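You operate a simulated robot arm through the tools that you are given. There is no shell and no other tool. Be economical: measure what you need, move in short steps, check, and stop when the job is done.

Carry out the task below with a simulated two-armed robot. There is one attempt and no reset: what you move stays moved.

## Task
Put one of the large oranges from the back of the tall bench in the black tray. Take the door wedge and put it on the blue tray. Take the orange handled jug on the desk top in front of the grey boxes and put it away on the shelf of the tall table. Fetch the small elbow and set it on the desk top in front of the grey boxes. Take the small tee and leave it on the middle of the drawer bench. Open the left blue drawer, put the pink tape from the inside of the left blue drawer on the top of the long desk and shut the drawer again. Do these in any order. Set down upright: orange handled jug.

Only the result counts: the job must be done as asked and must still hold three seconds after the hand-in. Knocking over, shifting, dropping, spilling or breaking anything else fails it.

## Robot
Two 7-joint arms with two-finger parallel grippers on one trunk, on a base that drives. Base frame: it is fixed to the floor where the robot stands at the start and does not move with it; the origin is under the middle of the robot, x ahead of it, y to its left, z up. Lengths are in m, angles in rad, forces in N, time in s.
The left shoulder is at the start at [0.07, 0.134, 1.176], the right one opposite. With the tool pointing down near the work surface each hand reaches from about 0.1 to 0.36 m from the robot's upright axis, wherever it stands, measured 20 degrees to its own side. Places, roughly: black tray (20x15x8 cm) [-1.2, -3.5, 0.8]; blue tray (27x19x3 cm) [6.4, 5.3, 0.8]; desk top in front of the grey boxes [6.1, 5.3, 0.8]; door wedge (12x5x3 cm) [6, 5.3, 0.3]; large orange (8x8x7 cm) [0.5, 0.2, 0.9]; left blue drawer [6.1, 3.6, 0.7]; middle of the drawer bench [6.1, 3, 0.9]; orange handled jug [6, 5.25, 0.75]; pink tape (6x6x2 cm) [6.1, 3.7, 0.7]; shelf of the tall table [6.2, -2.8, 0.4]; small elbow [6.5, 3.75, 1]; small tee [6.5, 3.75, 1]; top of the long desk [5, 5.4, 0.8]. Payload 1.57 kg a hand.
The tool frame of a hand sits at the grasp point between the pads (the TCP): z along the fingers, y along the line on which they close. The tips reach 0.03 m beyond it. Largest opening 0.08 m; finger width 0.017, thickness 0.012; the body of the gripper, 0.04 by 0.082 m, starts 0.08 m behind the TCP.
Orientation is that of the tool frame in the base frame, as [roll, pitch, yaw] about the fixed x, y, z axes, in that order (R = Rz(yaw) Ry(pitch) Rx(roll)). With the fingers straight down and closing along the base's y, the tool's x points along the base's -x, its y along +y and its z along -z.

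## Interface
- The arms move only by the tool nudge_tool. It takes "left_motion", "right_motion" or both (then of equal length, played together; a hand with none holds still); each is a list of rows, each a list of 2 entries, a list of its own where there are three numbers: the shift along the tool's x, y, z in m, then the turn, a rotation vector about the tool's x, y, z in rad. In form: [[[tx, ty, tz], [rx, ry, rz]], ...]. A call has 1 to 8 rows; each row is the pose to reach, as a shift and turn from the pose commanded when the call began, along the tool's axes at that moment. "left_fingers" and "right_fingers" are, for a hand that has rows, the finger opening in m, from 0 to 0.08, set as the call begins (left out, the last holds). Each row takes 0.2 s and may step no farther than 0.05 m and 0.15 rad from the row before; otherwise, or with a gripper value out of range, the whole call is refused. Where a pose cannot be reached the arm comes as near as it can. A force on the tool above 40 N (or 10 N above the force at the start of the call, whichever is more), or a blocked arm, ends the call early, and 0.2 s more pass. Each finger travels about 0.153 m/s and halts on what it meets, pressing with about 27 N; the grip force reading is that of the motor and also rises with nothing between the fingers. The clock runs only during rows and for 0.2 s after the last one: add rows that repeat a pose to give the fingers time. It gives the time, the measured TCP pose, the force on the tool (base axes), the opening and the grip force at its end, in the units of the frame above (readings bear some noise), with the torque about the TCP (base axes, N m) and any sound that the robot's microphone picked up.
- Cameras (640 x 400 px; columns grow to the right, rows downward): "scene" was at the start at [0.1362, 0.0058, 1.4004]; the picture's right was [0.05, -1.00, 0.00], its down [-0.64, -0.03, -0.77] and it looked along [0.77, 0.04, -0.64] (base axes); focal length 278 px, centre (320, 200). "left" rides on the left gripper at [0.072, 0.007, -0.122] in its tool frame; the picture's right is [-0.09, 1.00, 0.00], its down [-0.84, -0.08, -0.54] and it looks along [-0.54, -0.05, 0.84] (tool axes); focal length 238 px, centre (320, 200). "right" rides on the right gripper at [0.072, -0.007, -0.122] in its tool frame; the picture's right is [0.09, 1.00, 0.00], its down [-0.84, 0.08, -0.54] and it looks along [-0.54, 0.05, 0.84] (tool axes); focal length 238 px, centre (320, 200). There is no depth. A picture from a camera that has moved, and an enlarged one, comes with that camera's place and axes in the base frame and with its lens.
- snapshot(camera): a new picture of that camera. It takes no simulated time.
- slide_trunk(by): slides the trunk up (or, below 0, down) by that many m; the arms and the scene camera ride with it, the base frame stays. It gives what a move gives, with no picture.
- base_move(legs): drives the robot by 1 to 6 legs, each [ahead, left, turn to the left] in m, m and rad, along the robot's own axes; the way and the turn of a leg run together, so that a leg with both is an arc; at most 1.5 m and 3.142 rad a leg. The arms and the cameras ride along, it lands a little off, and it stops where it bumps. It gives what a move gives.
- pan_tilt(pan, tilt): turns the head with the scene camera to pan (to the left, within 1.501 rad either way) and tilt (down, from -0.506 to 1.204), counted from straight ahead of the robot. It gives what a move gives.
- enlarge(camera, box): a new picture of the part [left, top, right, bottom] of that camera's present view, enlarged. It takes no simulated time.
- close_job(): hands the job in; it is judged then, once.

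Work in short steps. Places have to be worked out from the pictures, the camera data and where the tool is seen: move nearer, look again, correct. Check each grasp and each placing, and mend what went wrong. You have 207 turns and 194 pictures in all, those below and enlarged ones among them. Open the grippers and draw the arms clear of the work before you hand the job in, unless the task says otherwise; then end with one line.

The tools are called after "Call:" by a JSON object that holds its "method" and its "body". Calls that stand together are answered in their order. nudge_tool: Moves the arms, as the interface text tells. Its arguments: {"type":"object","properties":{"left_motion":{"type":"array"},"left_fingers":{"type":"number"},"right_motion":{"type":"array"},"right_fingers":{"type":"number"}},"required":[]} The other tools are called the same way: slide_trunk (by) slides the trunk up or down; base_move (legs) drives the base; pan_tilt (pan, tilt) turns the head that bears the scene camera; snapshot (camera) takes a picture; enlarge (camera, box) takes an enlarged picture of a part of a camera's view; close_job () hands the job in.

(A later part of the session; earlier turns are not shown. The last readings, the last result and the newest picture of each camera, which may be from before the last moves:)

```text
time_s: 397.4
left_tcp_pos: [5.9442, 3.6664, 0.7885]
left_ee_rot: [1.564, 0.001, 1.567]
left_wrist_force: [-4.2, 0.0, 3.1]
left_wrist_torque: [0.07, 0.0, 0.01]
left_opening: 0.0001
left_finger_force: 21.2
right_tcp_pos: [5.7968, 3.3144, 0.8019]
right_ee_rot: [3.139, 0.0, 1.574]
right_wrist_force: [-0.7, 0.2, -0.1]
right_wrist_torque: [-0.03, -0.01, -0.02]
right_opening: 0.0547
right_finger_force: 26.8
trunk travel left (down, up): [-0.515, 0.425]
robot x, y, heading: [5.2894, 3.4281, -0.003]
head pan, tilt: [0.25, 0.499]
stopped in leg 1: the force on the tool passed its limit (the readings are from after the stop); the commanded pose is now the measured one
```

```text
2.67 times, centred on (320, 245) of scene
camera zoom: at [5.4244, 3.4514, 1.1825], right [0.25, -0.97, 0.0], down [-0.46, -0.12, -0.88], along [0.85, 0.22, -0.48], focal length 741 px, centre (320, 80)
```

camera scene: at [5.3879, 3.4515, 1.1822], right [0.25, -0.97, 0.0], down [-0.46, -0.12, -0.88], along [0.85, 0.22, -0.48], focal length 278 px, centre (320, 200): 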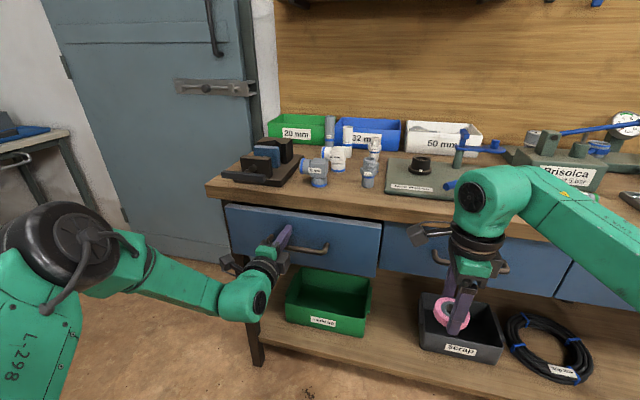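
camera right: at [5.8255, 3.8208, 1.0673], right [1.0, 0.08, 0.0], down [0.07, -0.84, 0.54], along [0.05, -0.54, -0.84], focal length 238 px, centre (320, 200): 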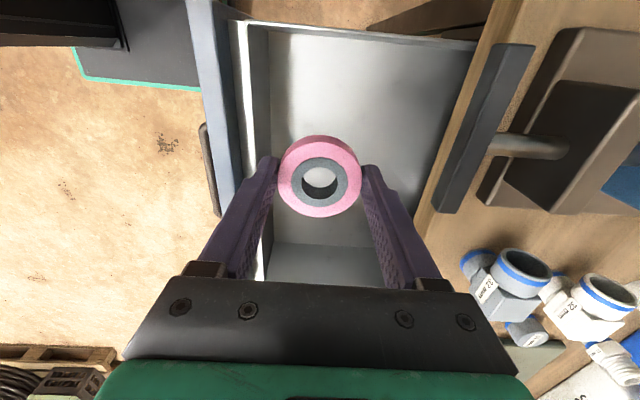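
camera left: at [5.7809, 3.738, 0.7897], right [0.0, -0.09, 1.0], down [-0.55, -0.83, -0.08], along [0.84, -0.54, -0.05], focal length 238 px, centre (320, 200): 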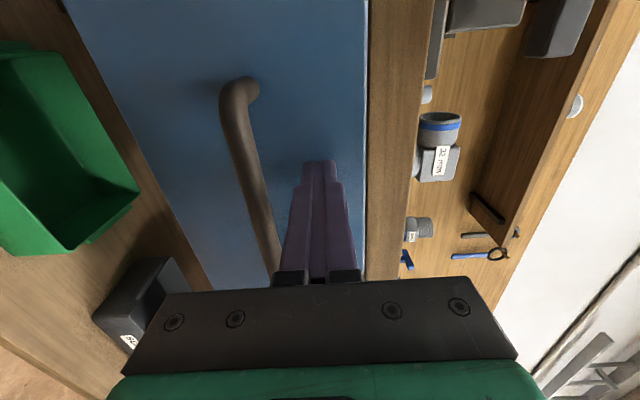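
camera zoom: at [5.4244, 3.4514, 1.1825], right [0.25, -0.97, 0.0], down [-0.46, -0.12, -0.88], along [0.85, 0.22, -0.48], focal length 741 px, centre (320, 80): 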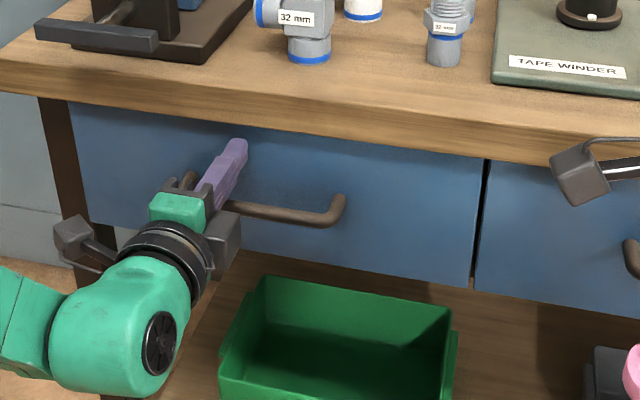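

The force limit tripped with the drawer flush, so it's shut. I'll back away, raise the left hand well clear, and head for the long desk with the tape.

Call:
{"method": "base_move", "body": {"legs": [[-0.35, 0, 0]]}}

Call:
{"method": "nudge_tool", "body": {"left_motion": [[[0, 0.045, 0], [0, 0, 0]], [[0, 0.09, 0], [0, 0, 0]], [[0, 0.135, -0.01], [0, 0, 0]], [[0, 0.18, -0.03], [0, 0, 0]], [[0, 0.22, -0.06], [0, 0, 0]], [[0, 0.25, -0.09], [0, 0, 0]], [[0, 0.25, -0.13], [0, 0, 0]], [[0, 0.25, -0.16], [0, 0, 0]]]}}

Call:
{"method": "slide_trunk", "body": {"by": 0.2}}

Call:
{"method": "snapshot", "body": {"camera": "scene"}}

```text
time_s: 399.7
left_tcp_pos: [5.5969, 3.6655, 0.789]
left_ee_rot: [1.567, 0.0, 1.56]
left_wrist_force: [0.3, -0.5, -0.3]
left_wrist_torque: [-0.04, 0.01, -0.03]
left_opening: 0.0
left_finger_force: 20.9
right_tcp_pos: [5.4473, 3.3138, 0.8015]
right_ee_rot: [3.138, -0.002, 1.57]
right_wrist_force: [0.3, -0.4, -0.8]
right_wrist_torque: [0.0, 0.0, -0.02]
right_opening: 0.0549
right_finger_force: 27.4
trunk travel left (down, up): [-0.515, 0.425]
robot x, y, heading: [4.9378, 3.4307, -0.01]
head pan, tilt: [0.25, 0.499]
```

```text
time_s: 401.5
left_tcp_pos: [5.4331, 3.6655, 1.0362]
left_ee_rot: [1.568, 0.001, 1.558]
left_wrist_force: [-0.2, 1.0, -0.2]
left_wrist_torque: [0.02, 0.0, -0.02]
left_opening: 0.0
left_finger_force: 21.5
right_tcp_pos: [5.4479, 3.3135, 0.8017]
right_ee_rot: [3.137, -0.001, 1.569]
right_wrist_force: [-0.6, 0.1, 0.3]
right_wrist_torque: [-0.01, 0.0, -0.03]
right_opening: 0.0547
right_finger_force: 27.7
trunk travel left (down, up): [-0.515, 0.425]
robot x, y, heading: [4.9389, 3.431, -0.005]
head pan, tilt: [0.25, 0.499]
```

```text
time_s: 403.7
left_tcp_pos: [5.4338, 3.6663, 1.2353]
left_ee_rot: [1.567, 0.001, 1.559]
left_wrist_force: [0.5, 0.2, 0.7]
left_wrist_torque: [-0.03, -0.01, -0.03]
left_opening: 0.0
left_finger_force: 21.6
right_tcp_pos: [5.4477, 3.3135, 1.002]
right_ee_rot: [3.138, -0.002, 1.568]
right_wrist_force: [-0.1, -1.0, 0.5]
right_wrist_torque: [0.03, 0.01, -0.03]
right_opening: 0.0546
right_finger_force: 27.3
trunk travel left (down, up): [-0.715, 0.225]
robot x, y, heading: [4.9387, 3.4327, -0.005]
head pan, tilt: [0.25, 0.499]
```

```text
74 pictures are left
camera scene: at [5.0777, 3.4521, 1.3822], right [0.24, -0.97, 0.0], down [-0.46, -0.12, -0.88], along [0.85, 0.21, -0.48], focal length 278 px, centre (320, 200)
```

scene: 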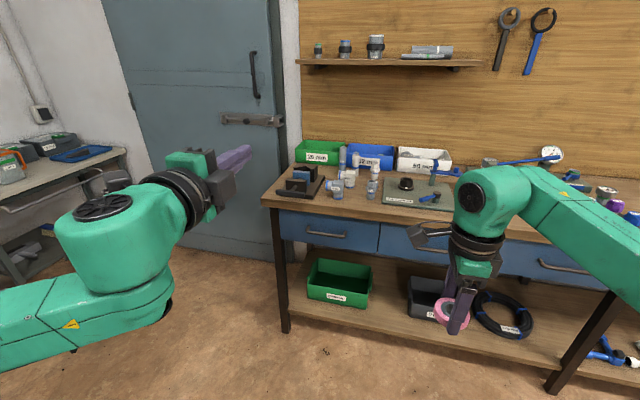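

The drawer is closed flush. I'll drive to the corner area, turn to face the desk diagonally (heading ≈2.2), and look at the free desk area.

Call:
{"method": "base_move", "body": {"legs": [[0.36, 0.5, 0], [0, 0, 2.2], [0.25, -0.6, 0]]}}

Call:
{"method": "pan_tilt", "body": {"pan": 0.1, "tilt": 0.6}}

Call:
{"method": "snapshot", "body": {"camera": "scene"}}

```text
time_s: 415.5
left_tcp_pos: [5.203, 4.7451, 1.2352]
left_ee_rot: [1.566, -0.002, -2.558]
left_wrist_force: [1.0, -0.7, 0.4]
left_wrist_torque: [-0.01, -0.01, 0.0]
left_opening: 0.0
left_finger_force: 21.5
right_tcp_pos: [5.4882, 4.9529, 1.002]
right_ee_rot: [3.137, -0.001, -2.55]
right_wrist_force: [0.9, 0.3, -0.1]
right_wrist_torque: [0.0, -0.01, 0.04]
right_opening: 0.0548
right_finger_force: 26.7
trunk travel left (down, up): [-0.715, 0.225]
robot x, y, heading: [5.6746, 4.4674, 2.157]
head pan, tilt: [0.25, 0.499]
```

```text
time_s: 416.2
left_tcp_pos: [5.2028, 4.7451, 1.2355]
left_ee_rot: [1.567, 0.0, -2.557]
left_wrist_force: [-0.3, 0.1, 0.9]
left_wrist_torque: [0.01, 0.02, -0.03]
left_opening: 0.0
left_finger_force: 21.6
right_tcp_pos: [5.4882, 4.9541, 1.0018]
right_ee_rot: [3.14, -0.001, -2.55]
right_wrist_force: [0.1, -0.4, 0.3]
right_wrist_torque: [0.01, 0.01, -0.01]
right_opening: 0.0547
right_finger_force: 27.1
trunk travel left (down, up): [-0.715, 0.225]
robot x, y, heading: [5.6789, 4.4647, 2.161]
head pan, tilt: [0.099, 0.6]
```

```text
73 pictures are left
camera scene: at [5.594, 4.578, 1.3732], right [0.77, 0.63, 0.0], down [0.36, -0.44, -0.83], along [-0.52, 0.64, -0.56], focal length 278 px, centre (320, 200)
```

scene: 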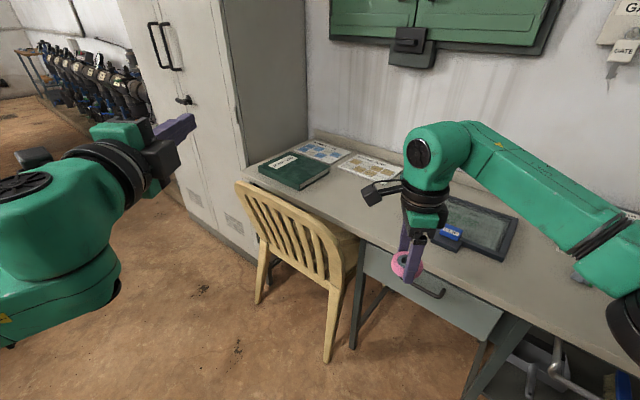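

The spot around [5.25, 5.34], between the papers and the tablet, is bare desk. I'll drive forward 0.375 (keeping off the chair) and look.

Call:
{"method": "base_move", "body": {"legs": [[0.375, -0.017, 0]]}}

Call:
{"method": "nudge_tool", "body": {"right_motion": [[[0, 0.04, 0], [0, 0, 0]], [[0, 0.078, 0], [0, 0, 0]], [[0, 0.078, 0], [0, 0, 0]]]}}

Call:
{"method": "snapshot", "body": {"camera": "scene"}}

Call:
{"method": "snapshot", "body": {"camera": "right"}}

```text
time_s: 418.6
left_tcp_pos: [5.0112, 5.0688, 1.2366]
left_ee_rot: [1.567, 0.0, -2.562]
left_wrist_force: [-0.6, -0.1, 0.1]
left_wrist_torque: [0.0, 0.02, -0.01]
left_opening: 0.0002
left_finger_force: 21.0
right_tcp_pos: [5.2978, 5.2755, 1.0026]
right_ee_rot: [3.138, -0.001, -2.556]
right_wrist_force: [0.8, -0.3, -0.1]
right_wrist_torque: [0.01, 0.0, 0.03]
right_opening: 0.0548
right_finger_force: 27.1
trunk travel left (down, up): [-0.715, 0.225]
robot x, y, heading: [5.4841, 4.7852, 2.154]
head pan, tilt: [0.099, 0.6]
```

```text
time_s: 419.4
left_tcp_pos: [5.0132, 5.0696, 1.2357]
left_ee_rot: [1.567, 0.0, -2.563]
left_wrist_force: [0.3, -1.0, 0.3]
left_wrist_torque: [0.0, -0.02, -0.01]
left_opening: 0.0
left_finger_force: 21.6
right_tcp_pos: [5.254, 5.3398, 1.0001]
right_ee_rot: [3.138, -0.001, -2.553]
right_wrist_force: [0.4, 1.3, 0.0]
right_wrist_torque: [-0.06, 0.03, 0.0]
right_opening: 0.0545
right_finger_force: 26.2
trunk travel left (down, up): [-0.715, 0.225]
robot x, y, heading: [5.4822, 4.7875, 2.156]
head pan, tilt: [0.099, 0.6]
```

```text
72 pictures are left
camera scene: at [5.4026, 4.9003, 1.3733], right [0.78, 0.63, 0.0], down [0.36, -0.44, -0.83], along [-0.52, 0.64, -0.56], focal length 278 px, centre (320, 200)
```

scene: 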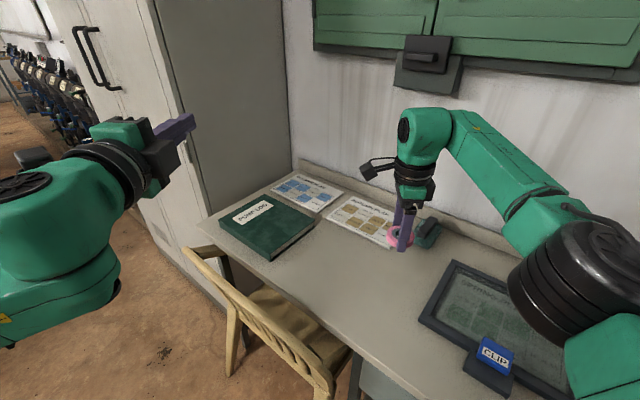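

```text
71 pictures are left
camera right: at [5.1984, 5.2945, 1.1237], right [-0.63, 0.78, 0.0], down [0.66, 0.53, 0.54], along [0.42, 0.34, -0.84], focal length 238 px, centre (320, 200)
```

right: 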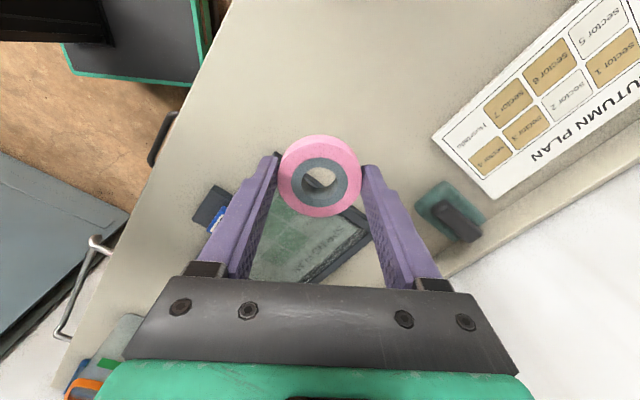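

Bare desk lies directly below. I'll lower: trunk 0.1, then the arm.

Call:
{"method": "slide_trunk", "body": {"by": -0.1}}

Call:
{"method": "nudge_tool", "body": {"right_motion": [[[0, 0, 0.025], [0, 0, 0]], [[0, 0, 0.05], [0, 0, 0]], [[0, 0, 0.068], [0, 0, 0]], [[0, 0, 0.068], [0, 0, 0]]]}}

Call:
{"method": "snapshot", "body": {"camera": "scene"}}

Call:
{"method": "snapshot", "body": {"camera": "right"}}

```text
time_s: 420.8
left_tcp_pos: [5.0113, 5.0697, 1.1362]
left_ee_rot: [1.566, -0.001, -2.563]
left_wrist_force: [-0.1, -0.1, 0.6]
left_wrist_torque: [0.0, -0.03, 0.02]
left_opening: 0.0
left_finger_force: 21.8
right_tcp_pos: [5.2531, 5.3401, 0.9021]
right_ee_rot: [3.138, -0.001, -2.555]
right_wrist_force: [0.5, 0.6, 0.4]
right_wrist_torque: [-0.01, -0.03, -0.05]
right_opening: 0.0547
right_finger_force: 27.3
trunk travel left (down, up): [-0.615, 0.325]
robot x, y, heading: [5.4847, 4.7878, 2.151]
head pan, tilt: [0.099, 0.6]
```

```text
time_s: 421.8
left_tcp_pos: [5.0112, 5.0688, 1.1366]
left_ee_rot: [1.566, -0.002, -2.564]
left_wrist_force: [-0.5, 0.0, 0.0]
left_wrist_torque: [0.01, -0.01, -0.03]
left_opening: 0.0
left_finger_force: 21.4
right_tcp_pos: [5.2533, 5.3426, 0.8327]
right_ee_rot: [3.139, -0.002, -2.556]
right_wrist_force: [0.5, 0.4, 0.2]
right_wrist_torque: [0.0, -0.01, 0.01]
right_opening: 0.0544
right_finger_force: 26.9
trunk travel left (down, up): [-0.615, 0.325]
robot x, y, heading: [5.4835, 4.7882, 2.152]
head pan, tilt: [0.099, 0.6]
```

```text
70 pictures are left
camera scene: at [5.4015, 4.9002, 1.2732], right [0.78, 0.63, 0.0], down [0.36, -0.44, -0.83], along [-0.52, 0.64, -0.56], focal length 278 px, centre (320, 200)
```

scene: 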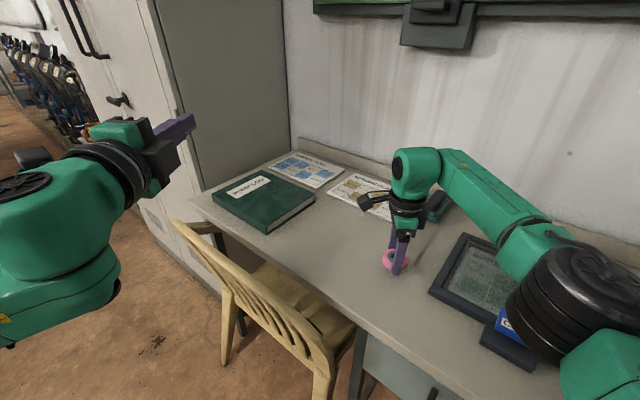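

```text
69 pictures are left
camera right: at [5.1972, 5.2957, 0.9552], right [-0.63, 0.78, 0.0], down [0.66, 0.53, 0.54], along [0.42, 0.34, -0.84], focal length 238 px, centre (320, 200)
```

right: 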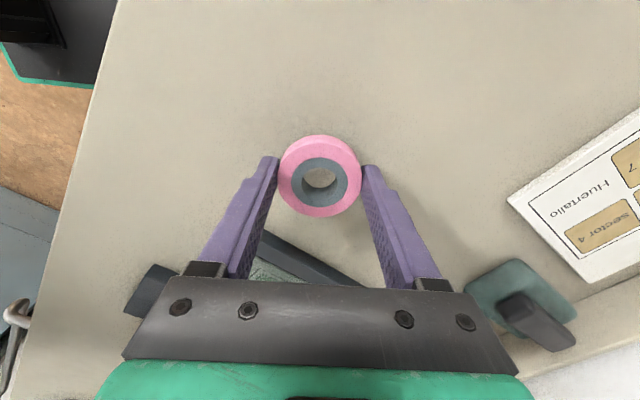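

Good position. I'll step down to contact.

Call:
{"method": "nudge_tool", "body": {"right_motion": [[[0, 0, 0.004], [0, 0, 0]], [[0, 0, 0.009], [0, 0, 0]]]}}

Call:
{"method": "nudge_tool", "body": {"right_motion": [[[0, 0, 0.003], [0, 0, 0]], [[0, 0, 0.005], [0, 0, 0]]]}}

```text
time_s: 422.4
left_tcp_pos: [5.012, 5.0693, 1.1344]
left_ee_rot: [1.568, 0.0, -2.563]
left_wrist_force: [0.9, -0.4, 0.0]
left_wrist_torque: [-0.01, 0.04, -0.05]
left_opening: 0.0
left_finger_force: 21.1
right_tcp_pos: [5.2526, 5.3421, 0.8247]
right_ee_rot: [3.139, -0.002, -2.555]
right_wrist_force: [-0.2, -0.5, -0.4]
right_wrist_torque: [-0.01, -0.02, 0.0]
right_opening: 0.0544
right_finger_force: 26.7
trunk travel left (down, up): [-0.615, 0.325]
robot x, y, heading: [5.4853, 4.788, 2.153]
head pan, tilt: [0.099, 0.6]
```

```text
time_s: 422.9
left_tcp_pos: [5.0118, 5.0702, 1.1358]
left_ee_rot: [1.566, -0.001, -2.563]
left_wrist_force: [0.8, 0.8, -0.2]
left_wrist_torque: [0.01, 0.03, -0.03]
left_opening: 0.0001
left_finger_force: 21.1
right_tcp_pos: [5.2534, 5.3412, 0.8192]
right_ee_rot: [3.137, -0.001, -2.555]
right_wrist_force: [-0.7, -0.5, 0.1]
right_wrist_torque: [-0.02, 0.01, 0.03]
right_opening: 0.0547
right_finger_force: 26.9
trunk travel left (down, up): [-0.615, 0.325]
robot x, y, heading: [5.485, 4.7894, 2.154]
head pan, tilt: [0.099, 0.6]
```

Call:
{"method": "nudge_tool", "body": {"right_motion": [[[0, 0, 0.003], [0, 0, 0]], [[0, 0, 0.005], [0, 0, 0]]]}}

Call:
{"method": "nudge_tool", "body": {"right_motion": [[[0, 0, 0.002], [0, 0, 0]], [[0, 0, 0.004], [0, 0, 0]]]}}

```text
time_s: 423.6
left_tcp_pos: [5.0117, 5.0698, 1.1367]
left_ee_rot: [1.567, 0.0, -2.56]
left_wrist_force: [-0.2, -1.0, 0.2]
left_wrist_torque: [-0.05, -0.02, -0.02]
left_opening: 0.0002
left_finger_force: 21.4
right_tcp_pos: [5.2529, 5.3418, 0.8142]
right_ee_rot: [3.137, -0.002, -2.554]
right_wrist_force: [0.0, -0.2, 0.6]
right_wrist_torque: [-0.01, -0.04, -0.02]
right_opening: 0.0547
right_finger_force: 26.5
trunk travel left (down, up): [-0.615, 0.325]
robot x, y, heading: [5.4859, 4.7904, 2.156]
head pan, tilt: [0.099, 0.6]
```

```text
time_s: 424.1
left_tcp_pos: [5.0107, 5.0693, 1.1365]
left_ee_rot: [1.566, 0.001, -2.562]
left_wrist_force: [-0.2, -0.3, 0.0]
left_wrist_torque: [-0.03, 0.0, 0.03]
left_opening: 0.0001
left_finger_force: 21.0
right_tcp_pos: [5.2529, 5.3413, 0.8101]
right_ee_rot: [3.139, -0.004, -2.554]
right_wrist_force: [0.1, -0.3, 0.3]
right_wrist_torque: [0.0, -0.01, 0.0]
right_opening: 0.0545
right_finger_force: 26.3
trunk travel left (down, up): [-0.615, 0.325]
robot x, y, heading: [5.4853, 4.7877, 2.151]
head pan, tilt: [0.099, 0.6]
```

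Call:
{"method": "nudge_tool", "body": {"right_motion": [[[0, 0, 0.003], [0, 0, 0]], [[0, 0, 0.006], [0, 0, 0]]]}}

Call:
{"method": "snapshot", "body": {"camera": "right"}}

```text
time_s: 424.9
left_tcp_pos: [5.0134, 5.0674, 1.1372]
left_ee_rot: [1.564, 0.001, -2.561]
left_wrist_force: [-0.5, -0.3, 0.1]
left_wrist_torque: [0.01, 0.03, 0.0]
left_opening: 0.0
left_finger_force: 21.7
right_tcp_pos: [5.2539, 5.3402, 0.8108]
right_ee_rot: [3.125, -0.005, -2.555]
right_wrist_force: [3.5, -3.7, 12.8]
right_wrist_torque: [-0.45, -0.41, 0.02]
right_opening: 0.0545
right_finger_force: 27.2
trunk travel left (down, up): [-0.615, 0.325]
robot x, y, heading: [5.4818, 4.7877, 2.153]
head pan, tilt: [0.099, 0.6]
stopped in row 2 (right hand): the force on the tool passed its limit (the readings are from after the stop); the commanded pose is now the measured one
```

```text
68 pictures are left
camera right: at [5.199, 5.2937, 0.9331], right [-0.63, 0.78, 0.02], down [0.66, 0.52, 0.54], along [0.41, 0.35, -0.84], focal length 238 px, centre (320, 200)
```

right: 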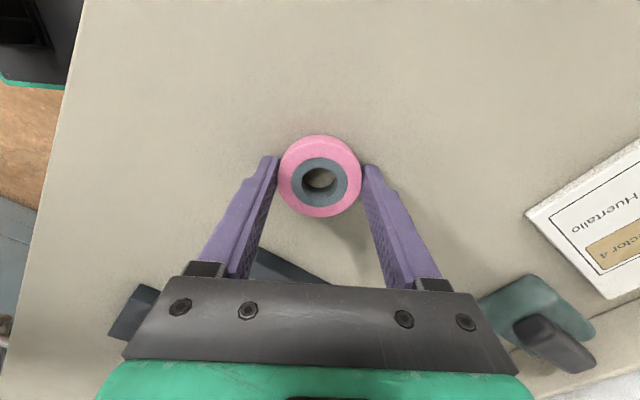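

Contact. I'll release to 0.075 and lift.

Call:
{"method": "nudge_tool", "body": {"right_motion": [[[0, 0, 0], [0, 0, 0]], [[0, 0, 0], [0, 0, 0]]], "right_fingers": 0.075}}

Call:
{"method": "nudge_tool", "body": {"right_motion": [[[0, 0, -0.04], [0, 0, 0]], [[0, 0, -0.08], [0, 0, 0]], [[0, 0, -0.12], [0, 0, 0]], [[0, 0, -0.15], [0, 0, 0]]]}}

Call:
{"method": "snapshot", "body": {"camera": "right"}}

```text
time_s: 425.5
left_tcp_pos: [5.0118, 5.0686, 1.137]
left_ee_rot: [1.566, -0.001, -2.561]
left_wrist_force: [0.4, 0.8, 0.1]
left_wrist_torque: [0.01, -0.03, 0.01]
left_opening: 0.0
left_finger_force: 21.4
right_tcp_pos: [5.2519, 5.3429, 0.8112]
right_ee_rot: [3.122, -0.007, -2.557]
right_wrist_force: [-5.9, 14.3, 29.4]
right_wrist_torque: [-0.4, -0.53, 0.15]
right_opening: 0.061
right_finger_force: 0.1
trunk travel left (down, up): [-0.615, 0.325]
robot x, y, heading: [5.4828, 4.7867, 2.157]
head pan, tilt: [0.099, 0.6]
```

```text
time_s: 426.5
left_tcp_pos: [5.0118, 5.0689, 1.136]
left_ee_rot: [1.568, 0.001, -2.564]
left_wrist_force: [-0.3, -0.2, 0.3]
left_wrist_torque: [-0.05, -0.01, -0.01]
left_opening: 0.0
left_finger_force: 21.0
right_tcp_pos: [5.254, 5.3386, 0.959]
right_ee_rot: [3.129, -0.006, -2.556]
right_wrist_force: [-0.2, 0.7, -1.2]
right_wrist_torque: [-0.01, 0.03, 0.01]
right_opening: 0.0748
right_finger_force: 0.0
trunk travel left (down, up): [-0.615, 0.325]
robot x, y, heading: [5.485, 4.7868, 2.156]
head pan, tilt: [0.099, 0.6]
```

```text
67 pictures are left
camera right: at [5.199, 5.293, 1.0799], right [-0.63, 0.78, 0.01], down [0.66, 0.52, 0.54], along [0.41, 0.35, -0.84], focal length 238 px, centre (320, 200)
```

right: 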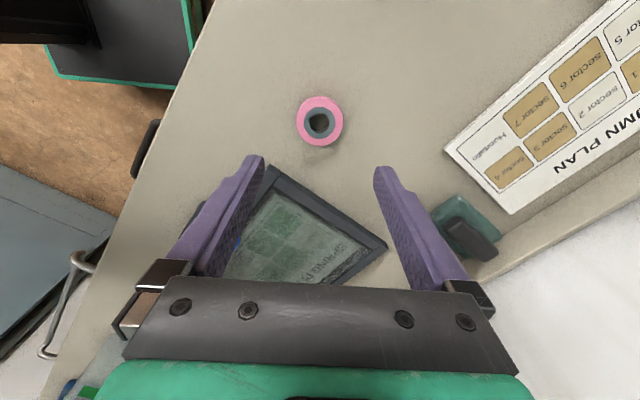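

Tape is on the desk. Last is the jug: I'll grip it by its handle with the right hand pitched forward. Back off, face the desk, and start re-orienting the right hand.

Call:
{"method": "base_move", "body": {"legs": [[-0.45, 0, 0], [0, 0, -0.58]]}}

Call:
{"method": "nudge_tool", "body": {"right_motion": [[[0, 0, 0], [0, 0, -0.15]], [[0, 0, 0], [0, 0, -0.3]], [[0, 0, 0], [0, 0, -0.45]], [[0, 0, 0], [0, 0, -0.6]], [[0, 0, 0], [0, 0, -0.75]], [[0, 0, 0], [0, 0, -0.9]], [[0, 0, 0], [0, 0, -1.05]], [[0, 0, 0], [0, 0, -1.2]]]}}

Call:
{"method": "nudge_tool", "body": {"right_motion": [[[0, 0, 0], [0, 0, -0.13]], [[0, 0, 0], [0, 0, -0.26]], [[0, 0, 0], [0, 0, -0.37]]]}}

Call:
{"method": "nudge_tool", "body": {"right_motion": [[[0, 0, 0], [0, -0.14, 0]], [[0, 0, 0], [0, -0.28, 0]], [[0, 0, 0], [0, -0.42, 0]], [[0, 0, 0], [0, -0.56, 0]], [[0, 0, 0], [0, -0.7, 0]], [[0, 0, 0], [0, -0.84, 0]], [[0, 0, 0], [0, -0.95, 0]]]}}

Call:
{"method": "pan_tilt", "body": {"pan": -0.2, "tilt": 0.5}}

Call:
{"method": "snapshot", "body": {"camera": "scene"}}

```text
time_s: 430.9
left_tcp_pos: [5.4912, 4.9039, 1.1356]
left_ee_rot: [1.568, -0.001, 3.141]
left_wrist_force: [0.2, 0.9, 0.0]
left_wrist_torque: [0.0, -0.02, 0.0]
left_opening: 0.0
left_finger_force: 21.3
right_tcp_pos: [5.8443, 4.999, 0.9565]
right_ee_rot: [3.131, -0.005, -3.136]
right_wrist_force: [-0.6, 0.2, 0.0]
right_wrist_torque: [0.01, -0.05, 0.0]
right_opening: 0.0749
right_finger_force: 0.0
trunk travel left (down, up): [-0.615, 0.325]
robot x, y, heading: [5.7336, 4.4095, 1.579]
head pan, tilt: [0.099, 0.6]
```

```text
time_s: 432.6
left_tcp_pos: [5.4916, 4.9024, 1.1368]
left_ee_rot: [1.568, 0.0, 3.141]
left_wrist_force: [0.5, 0.3, 0.2]
left_wrist_torque: [0.0, -0.02, 0.02]
left_opening: 0.0
left_finger_force: 21.0
right_tcp_pos: [5.8441, 4.9992, 0.9568]
right_ee_rot: [3.132, 0.011, -1.932]
right_wrist_force: [1.2, -0.6, 0.0]
right_wrist_torque: [0.03, -0.04, 0.0]
right_opening: 0.0753
right_finger_force: 0.0
trunk travel left (down, up): [-0.615, 0.325]
robot x, y, heading: [5.7317, 4.4098, 1.574]
head pan, tilt: [0.099, 0.6]
```

```text
time_s: 433.4
left_tcp_pos: [5.4926, 4.903, 1.1371]
left_ee_rot: [1.567, 0.0, 3.139]
left_wrist_force: [0.0, 0.2, -0.6]
left_wrist_torque: [0.0, -0.01, 0.01]
left_opening: 0.0001
left_finger_force: 21.0
right_tcp_pos: [5.8438, 4.9985, 0.9571]
right_ee_rot: [3.136, 0.012, -1.563]
right_wrist_force: [0.8, 0.3, -0.3]
right_wrist_torque: [0.02, 0.02, 0.0]
right_opening: 0.0749
right_finger_force: 0.1
trunk travel left (down, up): [-0.615, 0.325]
robot x, y, heading: [5.7346, 4.4116, 1.577]
head pan, tilt: [0.099, 0.6]
```

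```text
time_s: 435.1
left_tcp_pos: [5.4918, 4.9035, 1.1354]
left_ee_rot: [1.568, 0.0, -3.141]
left_wrist_force: [0.5, 0.1, 0.0]
left_wrist_torque: [-0.01, 0.0, -0.01]
left_opening: 0.0003
left_finger_force: 21.2
right_tcp_pos: [5.8438, 4.9986, 0.9568]
right_ee_rot: [3.132, 0.965, -1.572]
right_wrist_force: [0.2, 0.3, -0.1]
right_wrist_torque: [-0.01, 0.01, -0.01]
right_opening: 0.0751
right_finger_force: 0.0
trunk travel left (down, up): [-0.615, 0.325]
robot x, y, heading: [5.7358, 4.4067, 1.578]
head pan, tilt: [0.099, 0.6]
```

```text
time_s: 435.9
left_tcp_pos: [5.4913, 4.9029, 1.1364]
left_ee_rot: [1.567, 0.0, 3.14]
left_wrist_force: [0.3, 0.4, -0.2]
left_wrist_torque: [0.01, 0.01, 0.03]
left_opening: 0.0002
left_finger_force: 21.4
right_tcp_pos: [5.8443, 4.9986, 0.9569]
right_ee_rot: [3.133, 0.962, -1.573]
right_wrist_force: [-0.4, 0.9, -0.1]
right_wrist_torque: [-0.01, 0.02, -0.03]
right_opening: 0.0751
right_finger_force: 0.0
trunk travel left (down, up): [-0.615, 0.325]
robot x, y, heading: [5.7345, 4.4123, 1.575]
head pan, tilt: [-0.201, 0.499]
```

```text
66 pictures are left
camera scene: at [5.7521, 4.5507, 1.2823], right [0.98, -0.19, 0.0], down [-0.09, -0.47, -0.88], along [0.17, 0.86, -0.48], focal length 278 px, centre (320, 200)
```

scene: 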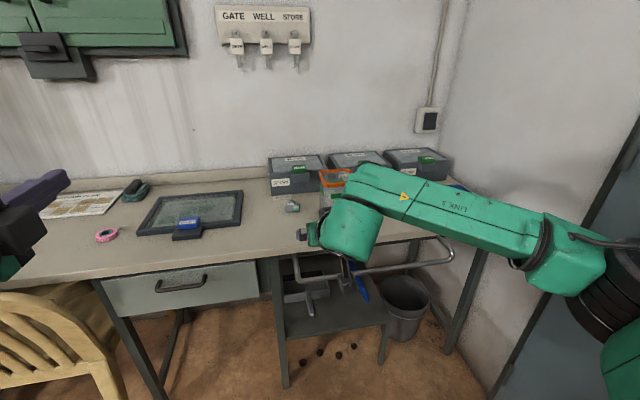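

Call:
{"method": "snapshot", "body": {"camera": "right"}}

```text
65 pictures are left
camera right: at [5.851, 4.8569, 0.9669], right [-1.0, -0.06, -0.07], down [-0.07, 0.03, 1.0], along [-0.06, 1.0, -0.04], focal length 238 px, centre (320, 200)
```

right: 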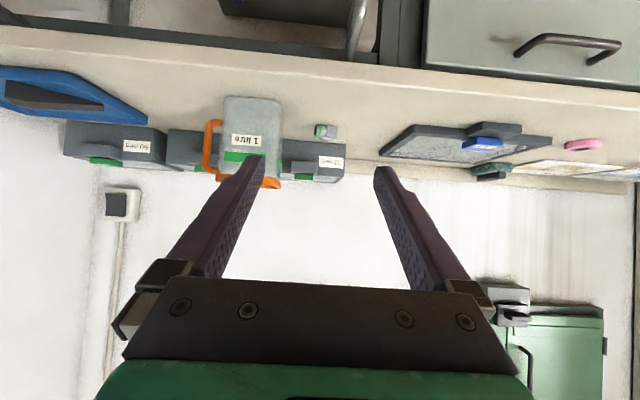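

Call:
{"method": "enlarge", "body": {"camera": "right", "box": [180, 80, 308, 200]}}

```text
3.33 times, centred on (244, 140) of right
camera zoom: at [5.851, 4.8569, 0.9669], right [-1.0, -0.06, -0.07], down [-0.07, 0.03, 1.0], along [-0.06, 1.0, -0.04], focal length 794 px, centre (573, 400)
```

zoom: 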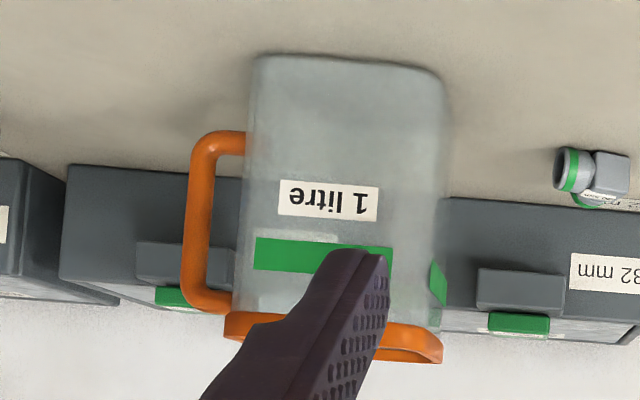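

The handle bar is at x≈6.031, y≈5.275, z 0.815–0.897, with a 3.3 cm gap to the body. I'll line up sideways, lower to handle height, and narrow the fingers to 0.036.

Call:
{"method": "base_move", "body": {"legs": [[0, -0.187, -0.004]]}}

Call:
{"method": "slide_trunk", "body": {"by": -0.095}}

Call:
{"method": "nudge_tool", "body": {"right_motion": [[[0, 0, 0], [0, 0, 0]], [[0, 0, 0], [0, 0, 0]]], "right_fingers": 0.036}}

Call:
{"method": "snapshot", "body": {"camera": "right"}}

```text
time_s: 437.4
left_tcp_pos: [5.6811, 4.9041, 1.1362]
left_ee_rot: [1.566, 0.0, -3.141]
left_wrist_force: [-0.2, -0.3, -0.1]
left_wrist_torque: [0.0, 0.03, 0.02]
left_opening: 0.0
left_finger_force: 21.5
right_tcp_pos: [6.0327, 4.999, 0.9558]
right_ee_rot: [3.133, 0.963, -1.573]
right_wrist_force: [-1.3, -0.8, -0.2]
right_wrist_torque: [-0.02, 0.0, 0.03]
right_opening: 0.0748
right_finger_force: 0.1
trunk travel left (down, up): [-0.615, 0.325]
robot x, y, heading: [5.9221, 4.4097, 1.57]
head pan, tilt: [-0.201, 0.499]
```

```text
time_s: 438.7
left_tcp_pos: [5.6818, 4.9045, 1.0409]
left_ee_rot: [1.568, 0.0, -3.141]
left_wrist_force: [0.2, 0.2, -0.2]
left_wrist_torque: [-0.02, 0.04, 0.0]
left_opening: 0.0
left_finger_force: 21.7
right_tcp_pos: [6.0326, 4.9994, 0.8607]
right_ee_rot: [3.133, 0.963, -1.574]
right_wrist_force: [-0.4, -0.1, 0.2]
right_wrist_torque: [0.01, 0.01, -0.01]
right_opening: 0.0749
right_finger_force: 0.1
trunk travel left (down, up): [-0.52, 0.42]
robot x, y, heading: [5.9248, 4.4121, 1.575]
head pan, tilt: [-0.201, 0.499]
```

```text
time_s: 439.3
left_tcp_pos: [5.6817, 4.9038, 1.0416]
left_ee_rot: [1.568, -0.002, 3.142]
left_wrist_force: [-0.6, 0.7, -0.3]
left_wrist_torque: [-0.02, 0.03, 0.0]
left_opening: 0.0
left_finger_force: 20.9
right_tcp_pos: [6.0336, 4.9986, 0.8621]
right_ee_rot: [3.133, 0.963, -1.573]
right_wrist_force: [0.3, 0.8, -0.7]
right_wrist_torque: [0.03, -0.02, 0.03]
right_opening: 0.0359
right_finger_force: 0.1
trunk travel left (down, up): [-0.52, 0.42]
robot x, y, heading: [5.9278, 4.4113, 1.575]
head pan, tilt: [-0.201, 0.499]
```

```text
63 pictures are left
camera right: at [6.0403, 4.8575, 0.8719], right [-1.0, -0.06, -0.07], down [-0.07, 0.03, 1.0], along [-0.06, 1.0, -0.04], focal length 238 px, centre (320, 200)
```

right: 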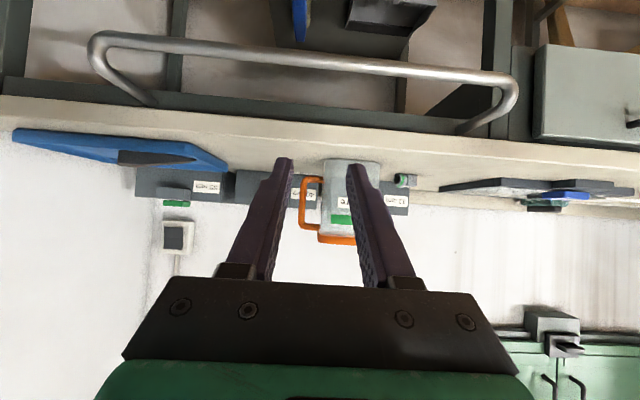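

Call:
{"method": "enlarge", "body": {"camera": "right", "box": [260, 140, 400, 260]}}

```text
3.33 times, centred on (330, 200) of right
camera zoom: at [6.0403, 4.8575, 0.8719], right [-1.0, -0.06, -0.07], down [-0.07, 0.03, 1.0], along [-0.06, 1.0, -0.04], focal length 794 px, centre (287, 200)
```

zoom: 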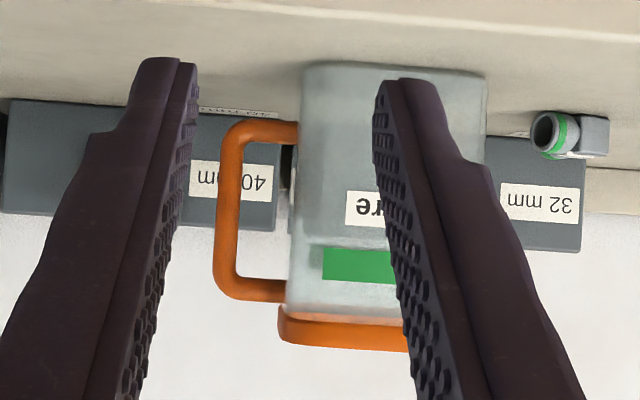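

Triangulating both views gives bar x≈6.046 and jug front face y≈5.29. I'll shift 1.2 cm right, narrow to 0.03 and advance 0.2 with another check.

Call:
{"method": "nudge_tool", "body": {"right_motion": [[[0, -0.0125, 0], [0, 0, 0]], [[0, -0.0125, 0], [0, 0, 0]]], "right_fingers": 0.032}}

Call:
{"method": "base_move", "body": {"legs": [[0.19, 0, -0.003]]}}

Call:
{"method": "snapshot", "body": {"camera": "right"}}

Call:
{"method": "pan_tilt", "body": {"pan": -0.2, "tilt": 0.7}}

Call:
{"method": "snapshot", "body": {"camera": "scene"}}

```text
time_s: 439.9
left_tcp_pos: [5.6816, 4.9044, 1.0396]
left_ee_rot: [1.567, 0.001, -3.141]
left_wrist_force: [-0.2, -0.3, 0.1]
left_wrist_torque: [-0.01, -0.01, -0.01]
left_opening: 0.0
left_finger_force: 21.2
right_tcp_pos: [6.0453, 4.9999, 0.8607]
right_ee_rot: [3.133, 0.962, -1.573]
right_wrist_force: [0.3, 0.5, 0.6]
right_wrist_torque: [0.02, 0.0, 0.0]
right_opening: 0.032
right_finger_force: 0.0
trunk travel left (down, up): [-0.52, 0.42]
robot x, y, heading: [5.9248, 4.4123, 1.575]
head pan, tilt: [-0.201, 0.499]
```

```text
time_s: 441.4
left_tcp_pos: [5.6817, 5.0976, 1.0411]
left_ee_rot: [1.568, 0.001, 3.14]
left_wrist_force: [-0.6, -0.2, -0.3]
left_wrist_torque: [0.0, 0.01, -0.05]
left_opening: 0.0
left_finger_force: 21.1
right_tcp_pos: [6.0455, 5.1905, 0.8607]
right_ee_rot: [3.134, 0.961, -1.572]
right_wrist_force: [-0.8, 0.5, 0.1]
right_wrist_torque: [0.04, -0.03, 0.02]
right_opening: 0.0319
right_finger_force: 0.0
trunk travel left (down, up): [-0.52, 0.42]
robot x, y, heading: [5.9247, 4.5983, 1.573]
head pan, tilt: [-0.201, 0.499]
```

```text
61 pictures are left
camera right: at [6.0527, 5.0494, 0.8713], right [-1.0, -0.06, -0.07], down [-0.07, 0.03, 1.0], along [-0.06, 1.0, -0.04], focal length 238 px, centre (320, 200)
```

right: 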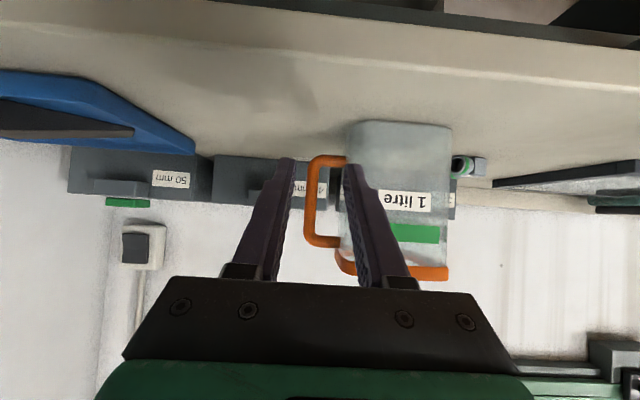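

```text
time_s: 442.2
left_tcp_pos: [5.6819, 5.0951, 1.0411]
left_ee_rot: [1.567, 0.0, 3.139]
left_wrist_force: [0.4, 0.1, 0.5]
left_wrist_torque: [0.0, -0.02, -0.02]
left_opening: 0.0
left_finger_force: 21.2
right_tcp_pos: [6.0455, 5.1909, 0.8607]
right_ee_rot: [3.132, 0.964, -1.575]
right_wrist_force: [-0.1, 0.2, 0.2]
right_wrist_torque: [0.02, 0.0, 0.0]
right_opening: 0.032
right_finger_force: 0.1
trunk travel left (down, up): [-0.52, 0.42]
robot x, y, heading: [5.9214, 4.6035, 1.578]
head pan, tilt: [-0.201, 0.7]
```

```text
60 pictures are left
camera scene: at [5.9397, 4.737, 1.1696], right [0.98, -0.2, 0.0], down [-0.13, -0.63, -0.77], along [0.15, 0.75, -0.64], focal length 278 px, centre (320, 200)
```

scene: 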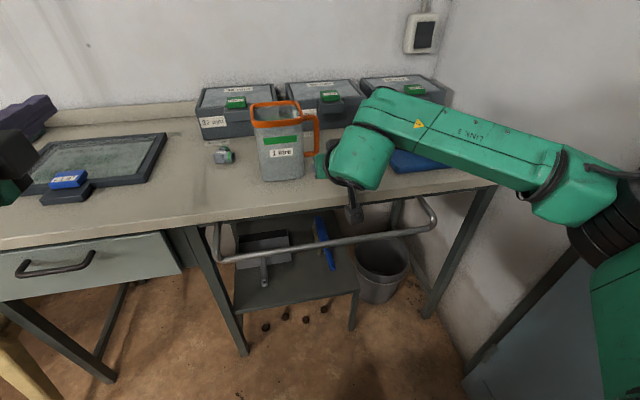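

The bar is centred (x 6.044) with y≈5.31. I'll advance in two steps.

Call:
{"method": "base_move", "body": {"legs": [[0.065, 0, 0]]}}

Call:
{"method": "enlarge", "body": {"camera": "right", "box": [240, 120, 420, 290]}}

```text
time_s: 443.2
left_tcp_pos: [5.6818, 5.1615, 1.0409]
left_ee_rot: [1.568, 0.0, 3.138]
left_wrist_force: [-0.4, 1.3, 0.9]
left_wrist_torque: [-0.01, -0.01, 0.0]
left_opening: 0.0
left_finger_force: 20.7
right_tcp_pos: [6.0469, 5.2545, 0.8601]
right_ee_rot: [3.133, 0.961, -1.575]
right_wrist_force: [0.1, -0.8, -0.3]
right_wrist_torque: [-0.02, 0.04, 0.0]
right_opening: 0.0322
right_finger_force: 0.0
trunk travel left (down, up): [-0.52, 0.42]
robot x, y, heading: [5.9248, 4.6681, 1.573]
head pan, tilt: [-0.201, 0.7]
```

```text
2.35 times, centred on (330, 205) of right
camera zoom: at [6.0534, 5.1132, 0.8712], right [-1.0, -0.06, -0.07], down [-0.07, 0.03, 1.0], along [-0.05, 1.0, -0.04], focal length 561 px, centre (296, 188)
```

zoom: 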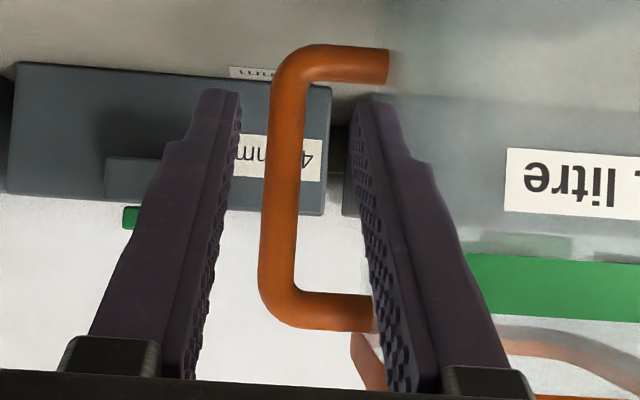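

Perfectly centred. Final 5 cm, then close.

Call:
{"method": "base_move", "body": {"legs": [[0.05, 0, 0]]}}

Call:
{"method": "snapshot", "body": {"camera": "right"}}

```text
time_s: 444.1
left_tcp_pos: [5.6826, 5.2107, 1.0409]
left_ee_rot: [1.567, 0.0, 3.138]
left_wrist_force: [-0.5, 1.0, -0.4]
left_wrist_torque: [0.01, -0.01, -0.01]
left_opening: 0.0
left_finger_force: 21.2
right_tcp_pos: [6.046, 5.3036, 0.8592]
right_ee_rot: [3.134, 0.963, -1.573]
right_wrist_force: [0.0, 0.2, -0.3]
right_wrist_torque: [-0.02, 0.02, -0.02]
right_opening: 0.032
right_finger_force: 0.0
trunk travel left (down, up): [-0.52, 0.42]
robot x, y, heading: [5.9239, 4.7152, 1.572]
head pan, tilt: [-0.201, 0.7]
```

```text
58 pictures are left
camera right: at [6.0531, 5.1625, 0.8712], right [-1.0, -0.06, -0.07], down [-0.07, 0.03, 1.0], along [-0.05, 1.0, -0.04], focal length 238 px, centre (320, 200)
```

right: 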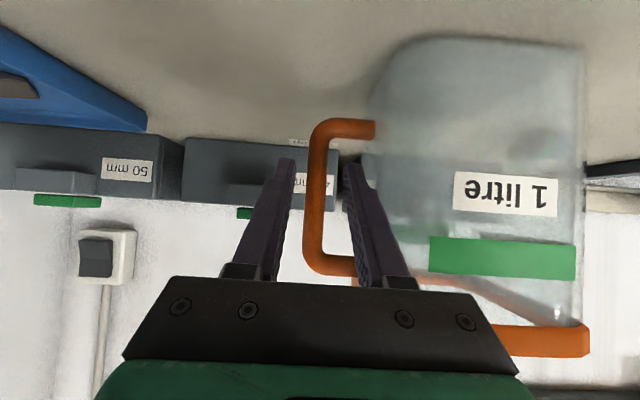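

The bar is at the TCP depth. Closing.

Call:
{"method": "nudge_tool", "body": {"right_motion": [[[0, 0, 0], [0, 0, 0]], [[0, 0, 0], [0, 0, 0]], [[0, 0, 0], [0, 0, 0]]], "right_fingers": 0.0}}

Call:
{"method": "slide_trunk", "body": {"by": 0.03}}

Call:
{"method": "snapshot", "body": {"camera": "scene"}}

Call:
{"method": "snapshot", "body": {"camera": "right"}}

```text
time_s: 444.9
left_tcp_pos: [5.6815, 5.2095, 1.0407]
left_ee_rot: [1.567, 0.0, 3.138]
left_wrist_force: [-0.7, -0.1, 0.2]
left_wrist_torque: [0.0, 0.0, 0.02]
left_opening: 0.0
left_finger_force: 21.4
right_tcp_pos: [6.0466, 5.3026, 0.8602]
right_ee_rot: [3.133, 0.962, -1.574]
right_wrist_force: [-1.3, -0.1, -0.9]
right_wrist_torque: [-0.05, -0.12, 0.03]
right_opening: 0.0129
right_finger_force: 26.5
trunk travel left (down, up): [-0.52, 0.42]
robot x, y, heading: [5.9211, 4.7168, 1.57]
head pan, tilt: [-0.201, 0.7]
```

```text
time_s: 445.6
left_tcp_pos: [5.6814, 5.211, 1.0708]
left_ee_rot: [1.568, 0.002, 3.138]
left_wrist_force: [-0.1, -0.9, 0.3]
left_wrist_torque: [-0.05, 0.02, 0.02]
left_opening: 0.0
left_finger_force: 21.7
right_tcp_pos: [6.0465, 5.3037, 0.8905]
right_ee_rot: [3.134, 0.963, -1.573]
right_wrist_force: [0.1, 0.6, -1.0]
right_wrist_torque: [-0.04, -0.15, -0.02]
right_opening: 0.0131
right_finger_force: 27.0
trunk travel left (down, up): [-0.55, 0.39]
robot x, y, heading: [5.9231, 4.7152, 1.573]
head pan, tilt: [-0.201, 0.7]
```

```text
57 pictures are left
camera scene: at [5.9398, 4.8508, 1.1995], right [0.98, -0.2, 0.0], down [-0.13, -0.63, -0.76], along [0.15, 0.75, -0.64], focal length 278 px, centre (320, 200)
```

scene: 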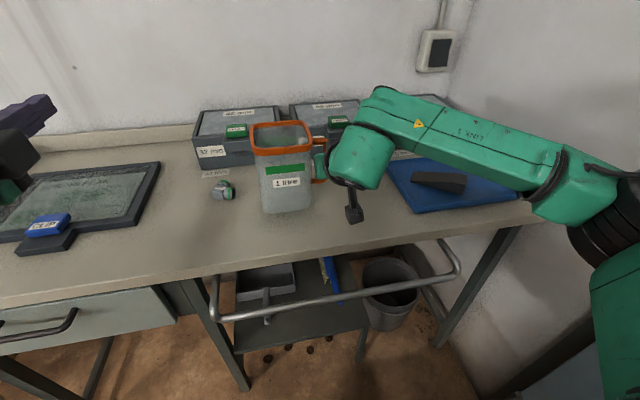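

```text
56 pictures are left
camera right: at [6.0532, 5.1623, 0.9013], right [-1.0, -0.06, -0.07], down [-0.07, 0.03, 1.0], along [-0.05, 1.0, -0.04], focal length 238 px, centre (320, 200)
```

right: 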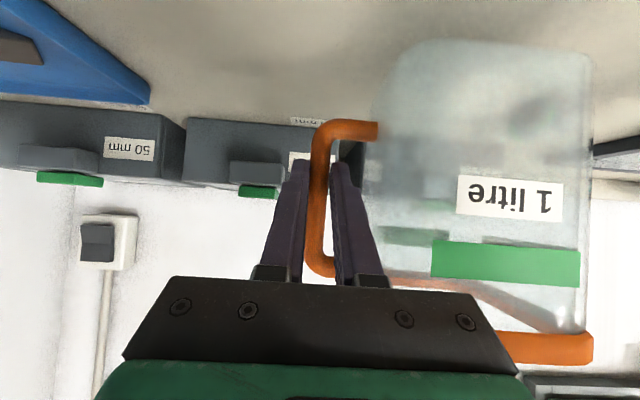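

The jug is lifted and level. I'll raise it further, back straight out, move to the free lane and turn around to head for the tall table.

Call:
{"method": "slide_trunk", "body": {"by": 0.1}}

Call:
{"method": "base_move", "body": {"legs": [[-0.45, 0, 0], [0, 0.85, 0], [0, 0, -1.57], [0, 0, -1.57]]}}

Call:
{"method": "pan_tilt", "body": {"pan": 0.0, "tilt": 0.35}}

Call:
{"method": "snapshot", "body": {"camera": "scene"}}

```text
time_s: 447.0
left_tcp_pos: [5.6823, 5.2108, 1.1711]
left_ee_rot: [1.568, -0.001, 3.138]
left_wrist_force: [0.1, -0.2, 0.2]
left_wrist_torque: [0.01, -0.01, 0.0]
left_opening: 0.0
left_finger_force: 21.3
right_tcp_pos: [6.0453, 5.3039, 0.9896]
right_ee_rot: [3.133, 0.962, -1.575]
right_wrist_force: [-0.2, -0.4, -1.5]
right_wrist_torque: [-0.02, -0.13, -0.03]
right_opening: 0.0133
right_finger_force: 26.9
trunk travel left (down, up): [-0.65, 0.29]
robot x, y, heading: [5.9261, 4.715, 1.572]
head pan, tilt: [-0.201, 0.7]
```

```text
time_s: 461.4
left_tcp_pos: [5.3376, 3.7608, 1.1695]
left_ee_rot: [1.566, -0.001, 0.016]
left_wrist_force: [-0.1, -1.3, 0.1]
left_wrist_torque: [-0.01, 0.01, 0.0]
left_opening: 0.0
left_finger_force: 21.2
right_tcp_pos: [4.975, 3.6608, 0.9905]
right_ee_rot: [3.133, 0.963, 1.586]
right_wrist_force: [-0.3, 0.8, -1.3]
right_wrist_torque: [0.02, 0.15, 0.0]
right_opening: 0.013
right_finger_force: 26.8
trunk travel left (down, up): [-0.65, 0.29]
robot x, y, heading: [5.0858, 4.2484, -1.551]
head pan, tilt: [-0.201, 0.7]
```

```text
time_s: 462.2
left_tcp_pos: [5.3372, 3.7612, 1.1704]
left_ee_rot: [1.567, 0.001, 0.017]
left_wrist_force: [0.2, 0.4, 0.1]
left_wrist_torque: [0.01, 0.02, -0.02]
left_opening: 0.0
left_finger_force: 21.6
right_tcp_pos: [4.9743, 3.6596, 0.9897]
right_ee_rot: [3.134, 0.962, 1.586]
right_wrist_force: [-0.2, -0.8, -2.2]
right_wrist_torque: [0.04, 0.1, 0.03]
right_opening: 0.013
right_finger_force: 27.1
trunk travel left (down, up): [-0.65, 0.29]
robot x, y, heading: [5.0901, 4.2487, -1.553]
head pan, tilt: [0.0, 0.351]
```

```text
55 pictures are left
camera scene: at [5.0922, 4.1085, 1.3308], right [-1.0, -0.02, 0.0], down [-0.01, 0.34, -0.94], along [0.02, -0.94, -0.34], focal length 278 px, centre (320, 200)
```

scene: 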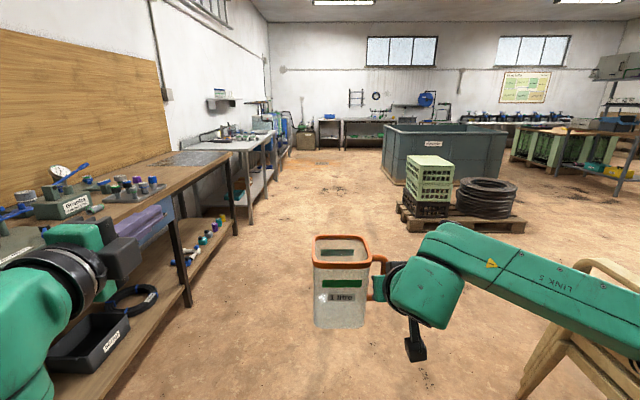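

Clear lane ahead. I'll drive down it about 6 m with a small heading correction.

Call:
{"method": "base_move", "body": {"legs": [[0, 0, -0.018], [1.5, 0, 0], [1.5, 0, 0], [1.5, 0, 0]]}}

Call:
{"method": "snapshot", "body": {"camera": "scene"}}

```text
time_s: 484.0
left_tcp_pos: [5.3314, -0.7351, 1.1701]
left_ee_rot: [1.568, 0.0, 0.018]
left_wrist_force: [0.5, 0.6, 0.3]
left_wrist_torque: [-0.01, -0.01, 0.02]
left_opening: 0.0001
left_finger_force: 21.4
right_tcp_pos: [4.9691, -0.8368, 0.9909]
right_ee_rot: [3.133, 0.962, 1.589]
right_wrist_force: [-0.1, 0.1, -0.8]
right_wrist_torque: [0.05, 0.09, 0.0]
right_opening: 0.0133
right_finger_force: 26.8
trunk travel left (down, up): [-0.65, 0.29]
robot x, y, heading: [5.0821, -0.2429, -1.549]
head pan, tilt: [0.0, 0.351]
```

```text
54 pictures are left
camera scene: at [5.0848, -0.3881, 1.3309], right [-1.0, -0.02, 0.0], down [-0.01, 0.34, -0.94], along [0.02, -0.94, -0.34], focal length 278 px, centre (320, 200)
```

scene: 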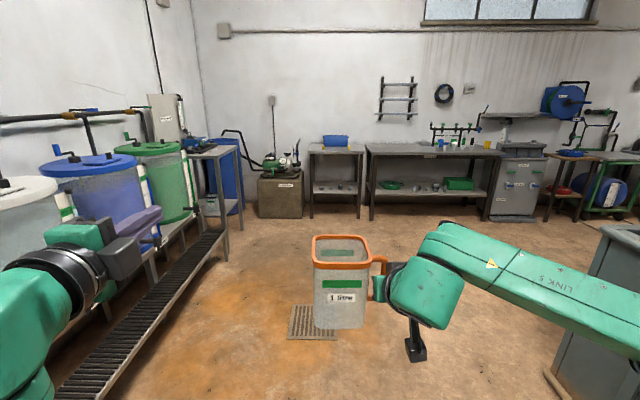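

The tall table with its shelf is ahead on the left at about [6.2, -2.8]. I'll drive 2.5 m further, turn to face it and look.

Call:
{"method": "base_move", "body": {"legs": [[1.5, 0, -0.02], [1.0, 0, 0], [0, 0, 1.57]]}}

Call:
{"method": "pan_tilt", "body": {"pan": 0.05, "tilt": 0.4}}

Call:
{"method": "snapshot", "body": {"camera": "scene"}}

```text
time_s: 500.0
left_tcp_pos: [5.6373, -2.4875, 1.171]
left_ee_rot: [1.567, -0.001, 1.587]
left_wrist_force: [-1.1, 0.7, -0.9]
left_wrist_torque: [0.02, -0.01, 0.01]
left_opening: 0.0
left_finger_force: 21.8
right_tcp_pos: [5.7374, -2.85, 0.99]
right_ee_rot: [3.133, 0.961, -3.129]
right_wrist_force: [0.8, 0.2, -2.1]
right_wrist_torque: [-0.15, 0.04, -0.01]
right_opening: 0.0133
right_finger_force: 26.7
trunk travel left (down, up): [-0.65, 0.29]
robot x, y, heading: [5.1459, -2.7362, 0.016]
head pan, tilt: [0.0, 0.351]
```

```text
time_s: 500.7
left_tcp_pos: [5.6382, -2.4871, 1.1704]
left_ee_rot: [1.566, 0.0, 1.586]
left_wrist_force: [0.5, 0.2, -0.4]
left_wrist_torque: [0.01, -0.01, 0.02]
left_opening: 0.0
left_finger_force: 21.3
right_tcp_pos: [5.7379, -2.8498, 0.9907]
right_ee_rot: [3.134, 0.961, -3.127]
right_wrist_force: [-0.1, -0.1, -2.2]
right_wrist_torque: [-0.12, 0.01, 0.01]
right_opening: 0.0132
right_finger_force: 26.6
trunk travel left (down, up): [-0.65, 0.29]
robot x, y, heading: [5.1497, -2.7414, 0.017]
head pan, tilt: [0.051, 0.4]
```

```text
53 pictures are left
camera scene: at [5.2912, -2.7274, 1.3264], right [0.07, -1.0, 0.0], down [-0.39, -0.03, -0.92], along [0.92, 0.06, -0.39], focal length 278 px, centre (320, 200)
```

scene: 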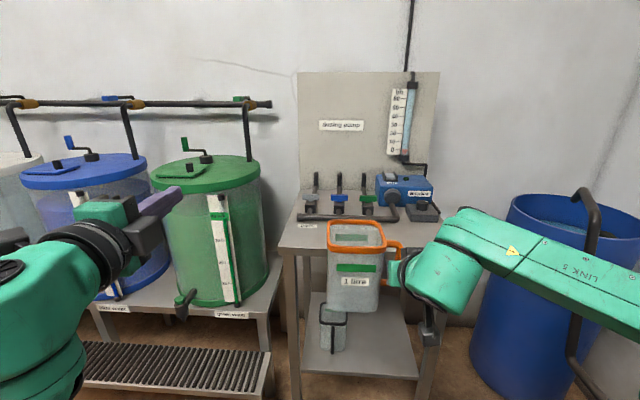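

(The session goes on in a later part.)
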